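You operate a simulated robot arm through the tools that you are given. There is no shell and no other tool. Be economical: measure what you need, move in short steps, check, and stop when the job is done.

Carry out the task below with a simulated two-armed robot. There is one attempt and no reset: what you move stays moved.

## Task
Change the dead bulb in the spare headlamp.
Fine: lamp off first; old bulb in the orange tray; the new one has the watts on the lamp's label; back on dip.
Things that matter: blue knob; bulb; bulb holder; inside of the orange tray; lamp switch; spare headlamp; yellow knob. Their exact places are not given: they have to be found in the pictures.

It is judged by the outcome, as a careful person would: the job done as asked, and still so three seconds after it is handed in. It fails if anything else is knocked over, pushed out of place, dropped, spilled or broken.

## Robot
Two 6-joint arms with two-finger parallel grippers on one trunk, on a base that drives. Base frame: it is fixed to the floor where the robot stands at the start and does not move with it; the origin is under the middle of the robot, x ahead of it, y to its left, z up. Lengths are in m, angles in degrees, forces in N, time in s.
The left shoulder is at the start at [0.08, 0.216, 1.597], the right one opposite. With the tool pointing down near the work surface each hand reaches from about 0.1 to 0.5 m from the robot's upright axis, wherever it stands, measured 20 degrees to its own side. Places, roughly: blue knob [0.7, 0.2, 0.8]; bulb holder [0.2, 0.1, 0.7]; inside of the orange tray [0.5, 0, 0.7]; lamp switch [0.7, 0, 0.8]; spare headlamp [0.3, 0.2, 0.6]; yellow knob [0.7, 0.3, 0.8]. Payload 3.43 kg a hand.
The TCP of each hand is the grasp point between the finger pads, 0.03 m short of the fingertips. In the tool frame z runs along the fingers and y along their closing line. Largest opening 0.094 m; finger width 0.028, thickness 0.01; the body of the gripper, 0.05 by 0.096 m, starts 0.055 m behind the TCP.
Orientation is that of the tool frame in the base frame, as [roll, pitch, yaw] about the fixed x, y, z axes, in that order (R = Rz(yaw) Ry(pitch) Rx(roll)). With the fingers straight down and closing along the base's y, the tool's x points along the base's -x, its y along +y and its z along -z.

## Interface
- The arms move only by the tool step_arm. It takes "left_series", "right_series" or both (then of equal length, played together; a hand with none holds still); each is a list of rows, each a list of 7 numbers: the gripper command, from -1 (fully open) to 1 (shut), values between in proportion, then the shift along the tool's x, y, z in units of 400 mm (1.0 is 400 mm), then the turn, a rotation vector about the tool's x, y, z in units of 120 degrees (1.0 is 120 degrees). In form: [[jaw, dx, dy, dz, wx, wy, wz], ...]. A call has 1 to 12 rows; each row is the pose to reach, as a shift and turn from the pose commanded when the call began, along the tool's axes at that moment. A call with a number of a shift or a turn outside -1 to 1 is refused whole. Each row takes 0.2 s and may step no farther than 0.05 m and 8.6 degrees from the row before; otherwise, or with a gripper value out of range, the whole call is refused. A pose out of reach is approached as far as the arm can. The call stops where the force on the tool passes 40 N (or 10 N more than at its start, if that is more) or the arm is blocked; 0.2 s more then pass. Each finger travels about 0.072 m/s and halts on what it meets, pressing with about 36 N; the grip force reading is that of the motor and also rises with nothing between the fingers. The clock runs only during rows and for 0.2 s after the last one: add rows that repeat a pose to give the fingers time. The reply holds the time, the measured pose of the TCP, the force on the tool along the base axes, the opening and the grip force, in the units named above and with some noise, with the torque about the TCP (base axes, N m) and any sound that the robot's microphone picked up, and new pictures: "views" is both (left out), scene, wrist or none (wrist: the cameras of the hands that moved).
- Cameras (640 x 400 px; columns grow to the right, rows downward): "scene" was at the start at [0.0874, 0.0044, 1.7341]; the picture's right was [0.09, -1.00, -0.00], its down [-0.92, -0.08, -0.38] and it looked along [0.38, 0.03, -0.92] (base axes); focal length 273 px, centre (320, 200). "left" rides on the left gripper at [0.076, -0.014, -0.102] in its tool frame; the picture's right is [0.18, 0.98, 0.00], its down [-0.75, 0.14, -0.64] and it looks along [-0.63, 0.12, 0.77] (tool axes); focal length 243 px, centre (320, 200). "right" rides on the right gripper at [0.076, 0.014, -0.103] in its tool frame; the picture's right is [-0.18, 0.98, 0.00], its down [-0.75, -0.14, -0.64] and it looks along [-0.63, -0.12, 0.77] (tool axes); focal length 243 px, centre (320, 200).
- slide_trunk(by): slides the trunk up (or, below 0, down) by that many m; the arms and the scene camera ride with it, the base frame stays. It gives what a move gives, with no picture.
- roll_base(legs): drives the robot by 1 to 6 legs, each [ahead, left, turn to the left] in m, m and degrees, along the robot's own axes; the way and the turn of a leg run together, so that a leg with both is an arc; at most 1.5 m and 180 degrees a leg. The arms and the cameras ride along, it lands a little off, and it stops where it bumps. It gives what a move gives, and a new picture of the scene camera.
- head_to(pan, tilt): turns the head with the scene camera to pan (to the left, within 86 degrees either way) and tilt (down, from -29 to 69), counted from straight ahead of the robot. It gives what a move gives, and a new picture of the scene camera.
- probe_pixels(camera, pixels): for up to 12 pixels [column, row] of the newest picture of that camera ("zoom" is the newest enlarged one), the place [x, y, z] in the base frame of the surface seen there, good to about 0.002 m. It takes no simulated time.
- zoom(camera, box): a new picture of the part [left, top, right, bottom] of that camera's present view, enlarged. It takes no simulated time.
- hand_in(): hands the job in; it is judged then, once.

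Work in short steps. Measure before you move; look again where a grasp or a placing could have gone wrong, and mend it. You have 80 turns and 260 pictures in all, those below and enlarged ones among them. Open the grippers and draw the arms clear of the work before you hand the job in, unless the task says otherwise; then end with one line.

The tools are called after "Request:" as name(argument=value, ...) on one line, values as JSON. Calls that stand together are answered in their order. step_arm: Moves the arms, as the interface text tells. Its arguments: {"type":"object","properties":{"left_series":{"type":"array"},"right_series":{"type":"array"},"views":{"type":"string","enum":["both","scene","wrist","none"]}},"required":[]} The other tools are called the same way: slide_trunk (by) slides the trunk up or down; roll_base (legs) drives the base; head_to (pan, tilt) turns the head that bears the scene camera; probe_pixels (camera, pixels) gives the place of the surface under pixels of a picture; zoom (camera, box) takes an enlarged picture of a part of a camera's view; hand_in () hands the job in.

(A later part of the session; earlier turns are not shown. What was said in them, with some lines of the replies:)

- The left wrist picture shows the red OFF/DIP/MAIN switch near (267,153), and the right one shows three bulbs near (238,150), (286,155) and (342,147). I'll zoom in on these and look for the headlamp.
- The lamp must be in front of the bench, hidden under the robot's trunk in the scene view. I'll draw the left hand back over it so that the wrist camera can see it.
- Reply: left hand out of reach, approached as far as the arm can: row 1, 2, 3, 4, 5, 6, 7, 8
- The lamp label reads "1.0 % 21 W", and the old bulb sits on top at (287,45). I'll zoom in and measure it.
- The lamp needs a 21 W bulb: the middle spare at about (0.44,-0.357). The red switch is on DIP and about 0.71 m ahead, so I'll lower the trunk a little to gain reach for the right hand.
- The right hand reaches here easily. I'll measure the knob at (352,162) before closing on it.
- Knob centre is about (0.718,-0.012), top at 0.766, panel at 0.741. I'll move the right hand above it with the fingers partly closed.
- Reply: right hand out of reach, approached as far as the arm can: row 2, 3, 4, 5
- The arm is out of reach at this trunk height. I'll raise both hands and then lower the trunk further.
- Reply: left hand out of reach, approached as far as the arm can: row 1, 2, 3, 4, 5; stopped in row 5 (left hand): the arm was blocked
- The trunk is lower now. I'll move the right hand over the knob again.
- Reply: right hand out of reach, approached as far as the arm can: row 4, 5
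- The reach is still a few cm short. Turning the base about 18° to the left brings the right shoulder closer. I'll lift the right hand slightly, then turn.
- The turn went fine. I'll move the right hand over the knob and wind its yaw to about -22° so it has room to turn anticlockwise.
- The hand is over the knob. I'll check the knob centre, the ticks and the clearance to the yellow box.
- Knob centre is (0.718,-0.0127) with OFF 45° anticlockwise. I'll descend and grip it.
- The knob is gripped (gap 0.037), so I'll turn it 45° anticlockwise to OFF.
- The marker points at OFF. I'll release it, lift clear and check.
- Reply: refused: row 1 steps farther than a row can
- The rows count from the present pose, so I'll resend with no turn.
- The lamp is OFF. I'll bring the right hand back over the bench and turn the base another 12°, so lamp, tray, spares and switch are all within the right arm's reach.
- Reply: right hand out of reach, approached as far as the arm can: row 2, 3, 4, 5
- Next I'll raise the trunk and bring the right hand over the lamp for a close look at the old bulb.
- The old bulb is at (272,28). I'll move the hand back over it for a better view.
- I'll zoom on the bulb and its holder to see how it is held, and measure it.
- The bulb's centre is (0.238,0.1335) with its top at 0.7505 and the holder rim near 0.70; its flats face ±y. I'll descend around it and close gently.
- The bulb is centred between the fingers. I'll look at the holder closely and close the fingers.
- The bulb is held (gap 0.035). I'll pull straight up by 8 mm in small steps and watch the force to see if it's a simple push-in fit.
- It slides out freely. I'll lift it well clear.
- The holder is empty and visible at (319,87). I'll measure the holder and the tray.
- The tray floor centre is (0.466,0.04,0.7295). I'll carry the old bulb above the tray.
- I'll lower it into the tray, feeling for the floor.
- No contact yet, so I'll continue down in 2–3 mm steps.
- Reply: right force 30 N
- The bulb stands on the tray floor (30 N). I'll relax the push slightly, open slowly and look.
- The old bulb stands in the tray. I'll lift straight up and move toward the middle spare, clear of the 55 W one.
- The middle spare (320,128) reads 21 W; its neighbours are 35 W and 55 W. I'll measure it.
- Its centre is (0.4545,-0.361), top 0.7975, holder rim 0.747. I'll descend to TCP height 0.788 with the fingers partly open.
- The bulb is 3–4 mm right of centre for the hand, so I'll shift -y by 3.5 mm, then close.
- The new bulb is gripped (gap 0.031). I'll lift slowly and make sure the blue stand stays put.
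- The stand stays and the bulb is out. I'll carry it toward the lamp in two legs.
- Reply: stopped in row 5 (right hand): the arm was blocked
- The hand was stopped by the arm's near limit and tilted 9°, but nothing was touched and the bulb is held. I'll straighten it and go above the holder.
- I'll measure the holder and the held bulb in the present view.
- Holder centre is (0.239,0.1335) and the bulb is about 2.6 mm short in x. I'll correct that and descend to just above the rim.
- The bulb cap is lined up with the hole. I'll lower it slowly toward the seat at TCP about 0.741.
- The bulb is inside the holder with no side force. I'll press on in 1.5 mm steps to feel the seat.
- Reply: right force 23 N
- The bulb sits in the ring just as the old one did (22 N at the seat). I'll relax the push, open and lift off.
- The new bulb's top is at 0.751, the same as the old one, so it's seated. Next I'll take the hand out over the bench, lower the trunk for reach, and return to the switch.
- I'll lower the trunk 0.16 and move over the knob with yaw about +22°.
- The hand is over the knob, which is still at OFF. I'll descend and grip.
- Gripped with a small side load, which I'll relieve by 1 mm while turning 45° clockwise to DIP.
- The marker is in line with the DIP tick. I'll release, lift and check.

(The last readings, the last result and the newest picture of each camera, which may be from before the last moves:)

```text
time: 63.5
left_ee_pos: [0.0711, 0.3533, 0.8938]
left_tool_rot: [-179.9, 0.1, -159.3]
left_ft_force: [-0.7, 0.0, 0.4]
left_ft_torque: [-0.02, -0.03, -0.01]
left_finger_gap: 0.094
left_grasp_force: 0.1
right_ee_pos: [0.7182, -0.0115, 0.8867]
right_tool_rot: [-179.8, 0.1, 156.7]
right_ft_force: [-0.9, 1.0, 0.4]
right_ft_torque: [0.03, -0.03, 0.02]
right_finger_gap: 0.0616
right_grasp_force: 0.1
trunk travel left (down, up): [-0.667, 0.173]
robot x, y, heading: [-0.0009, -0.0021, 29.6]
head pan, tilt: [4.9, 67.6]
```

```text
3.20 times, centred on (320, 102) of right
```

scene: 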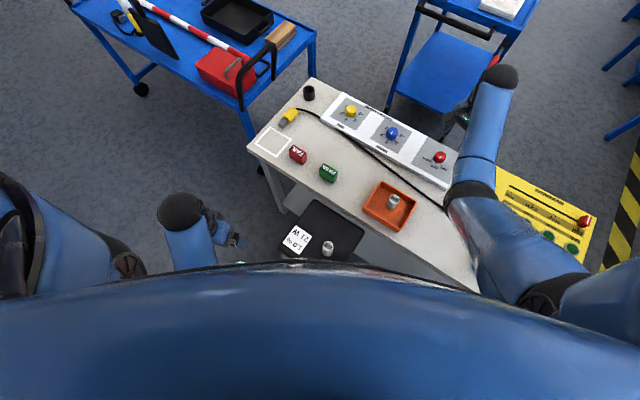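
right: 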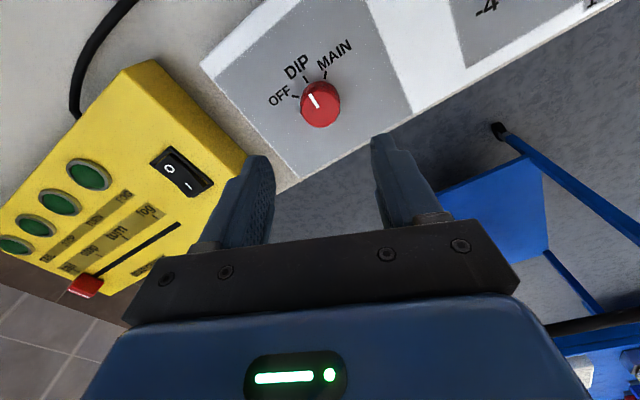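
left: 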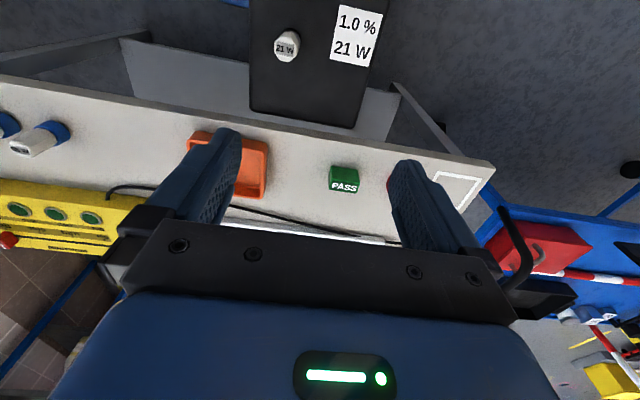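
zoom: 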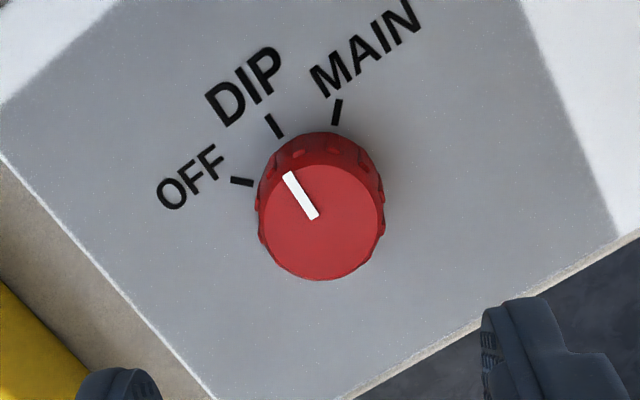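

The switch is on DIP. I'll raise the trunk, draw the right hand back and open it, then check the whole bench.

Request:
slide_trunk(by=0.16)

Request:
step_arm(right_series=[[-0.6, 0.09, 0, 0, 0, 0, 0], [-1, 0.18, 0, 0, 0, 0, 0], [-1, 0.27, -0.02, 0, 0, 0, 0], [-1, 0.36, -0.04, 0, 0, 0, 0], [-1, 0.42, -0.06, 0, 0, 0, 0]], views="both")

Request:
zoom(camera="scene", box=[250, 100, 570, 300])

```text
time: 65.3
left_ee_pos: [0.0696, 0.3545, 1.0543]
left_tool_rot: [-179.9, 0.2, -159.0]
left_ft_force: [0.1, 1.4, 0.2]
left_ft_torque: [-0.03, -0.02, 0.02]
left_finger_gap: 0.094
left_grasp_force: 0.0
right_ee_pos: [0.7176, -0.011, 1.0473]
right_tool_rot: [179.9, 0.2, 156.7]
right_ft_force: [0.7, -0.6, 0.0]
right_ft_torque: [0.01, 0.04, 0.0]
right_finger_gap: 0.0613
right_grasp_force: 0.1
trunk travel left (down, up): [-0.827, 0.013]
robot x, y, heading: [0.0002, -0.0047, 29.8]
head pan, tilt: [4.9, 67.6]
```

```text
time: 66.5
left_ee_pos: [0.0699, 0.3553, 1.055]
left_tool_rot: [-179.9, 0.2, -159.2]
left_ft_force: [0.2, 0.0, -0.6]
left_ft_torque: [0.0, -0.03, 0.0]
left_finger_gap: 0.0939
left_grasp_force: 0.1
right_ee_pos: [0.5553, 0.0329, 1.0466]
right_tool_rot: [179.9, 0.2, 156.7]
right_ft_force: [1.1, 0.1, 0.2]
right_ft_torque: [0.0, -0.02, 0.01]
right_finger_gap: 0.094
right_grasp_force: 0.1
trunk travel left (down, up): [-0.827, 0.013]
robot x, y, heading: [-0.0, -0.0014, 29.7]
head pan, tilt: [4.9, 67.6]
```

scene: 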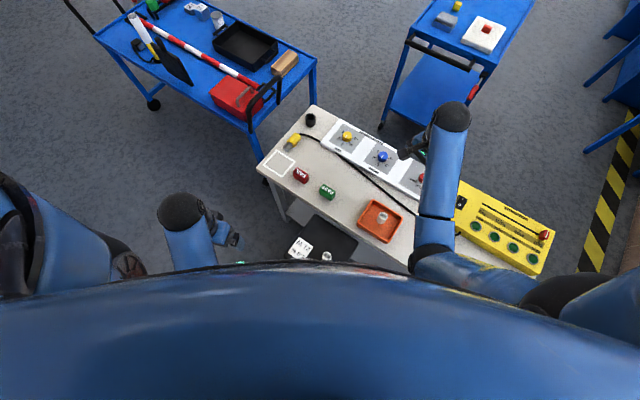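
right: 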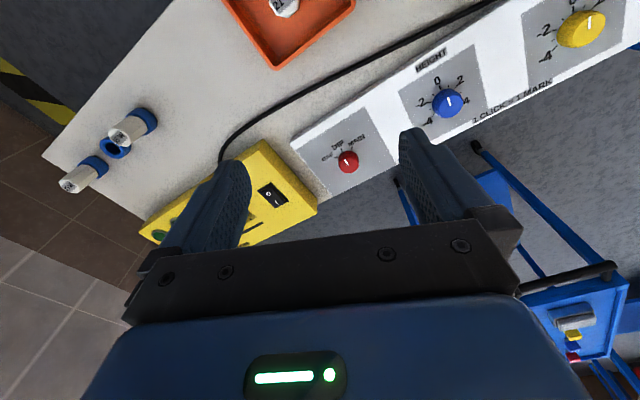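

```text
2.00 times, centred on (410, 200) of scene
```

zoom: 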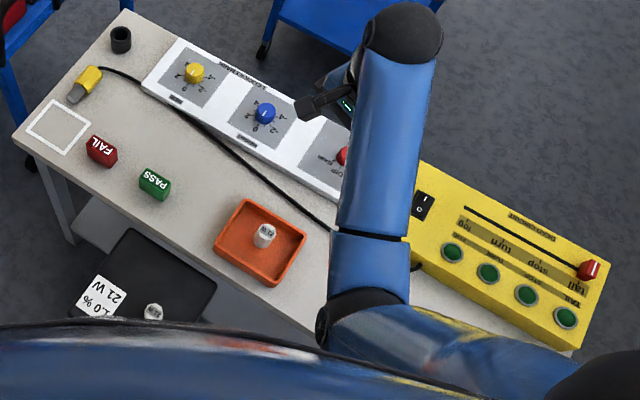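

The old bulb stands in the tray, the new 21 W bulb is in the lamp, the switch is on DIP and nothing else has moved. Both grippers are open and well above the work, so I'm handing in.

Request:
hand_in()

```text
The job is handed in.
```

The dead bulb is out of the spare headlamp and in the orange tray, a new 21 W bulb matching the lamp's label is seated in its place, and the lamp was off for the change and is back on dip; I didn't confirm that the new bulb lights.
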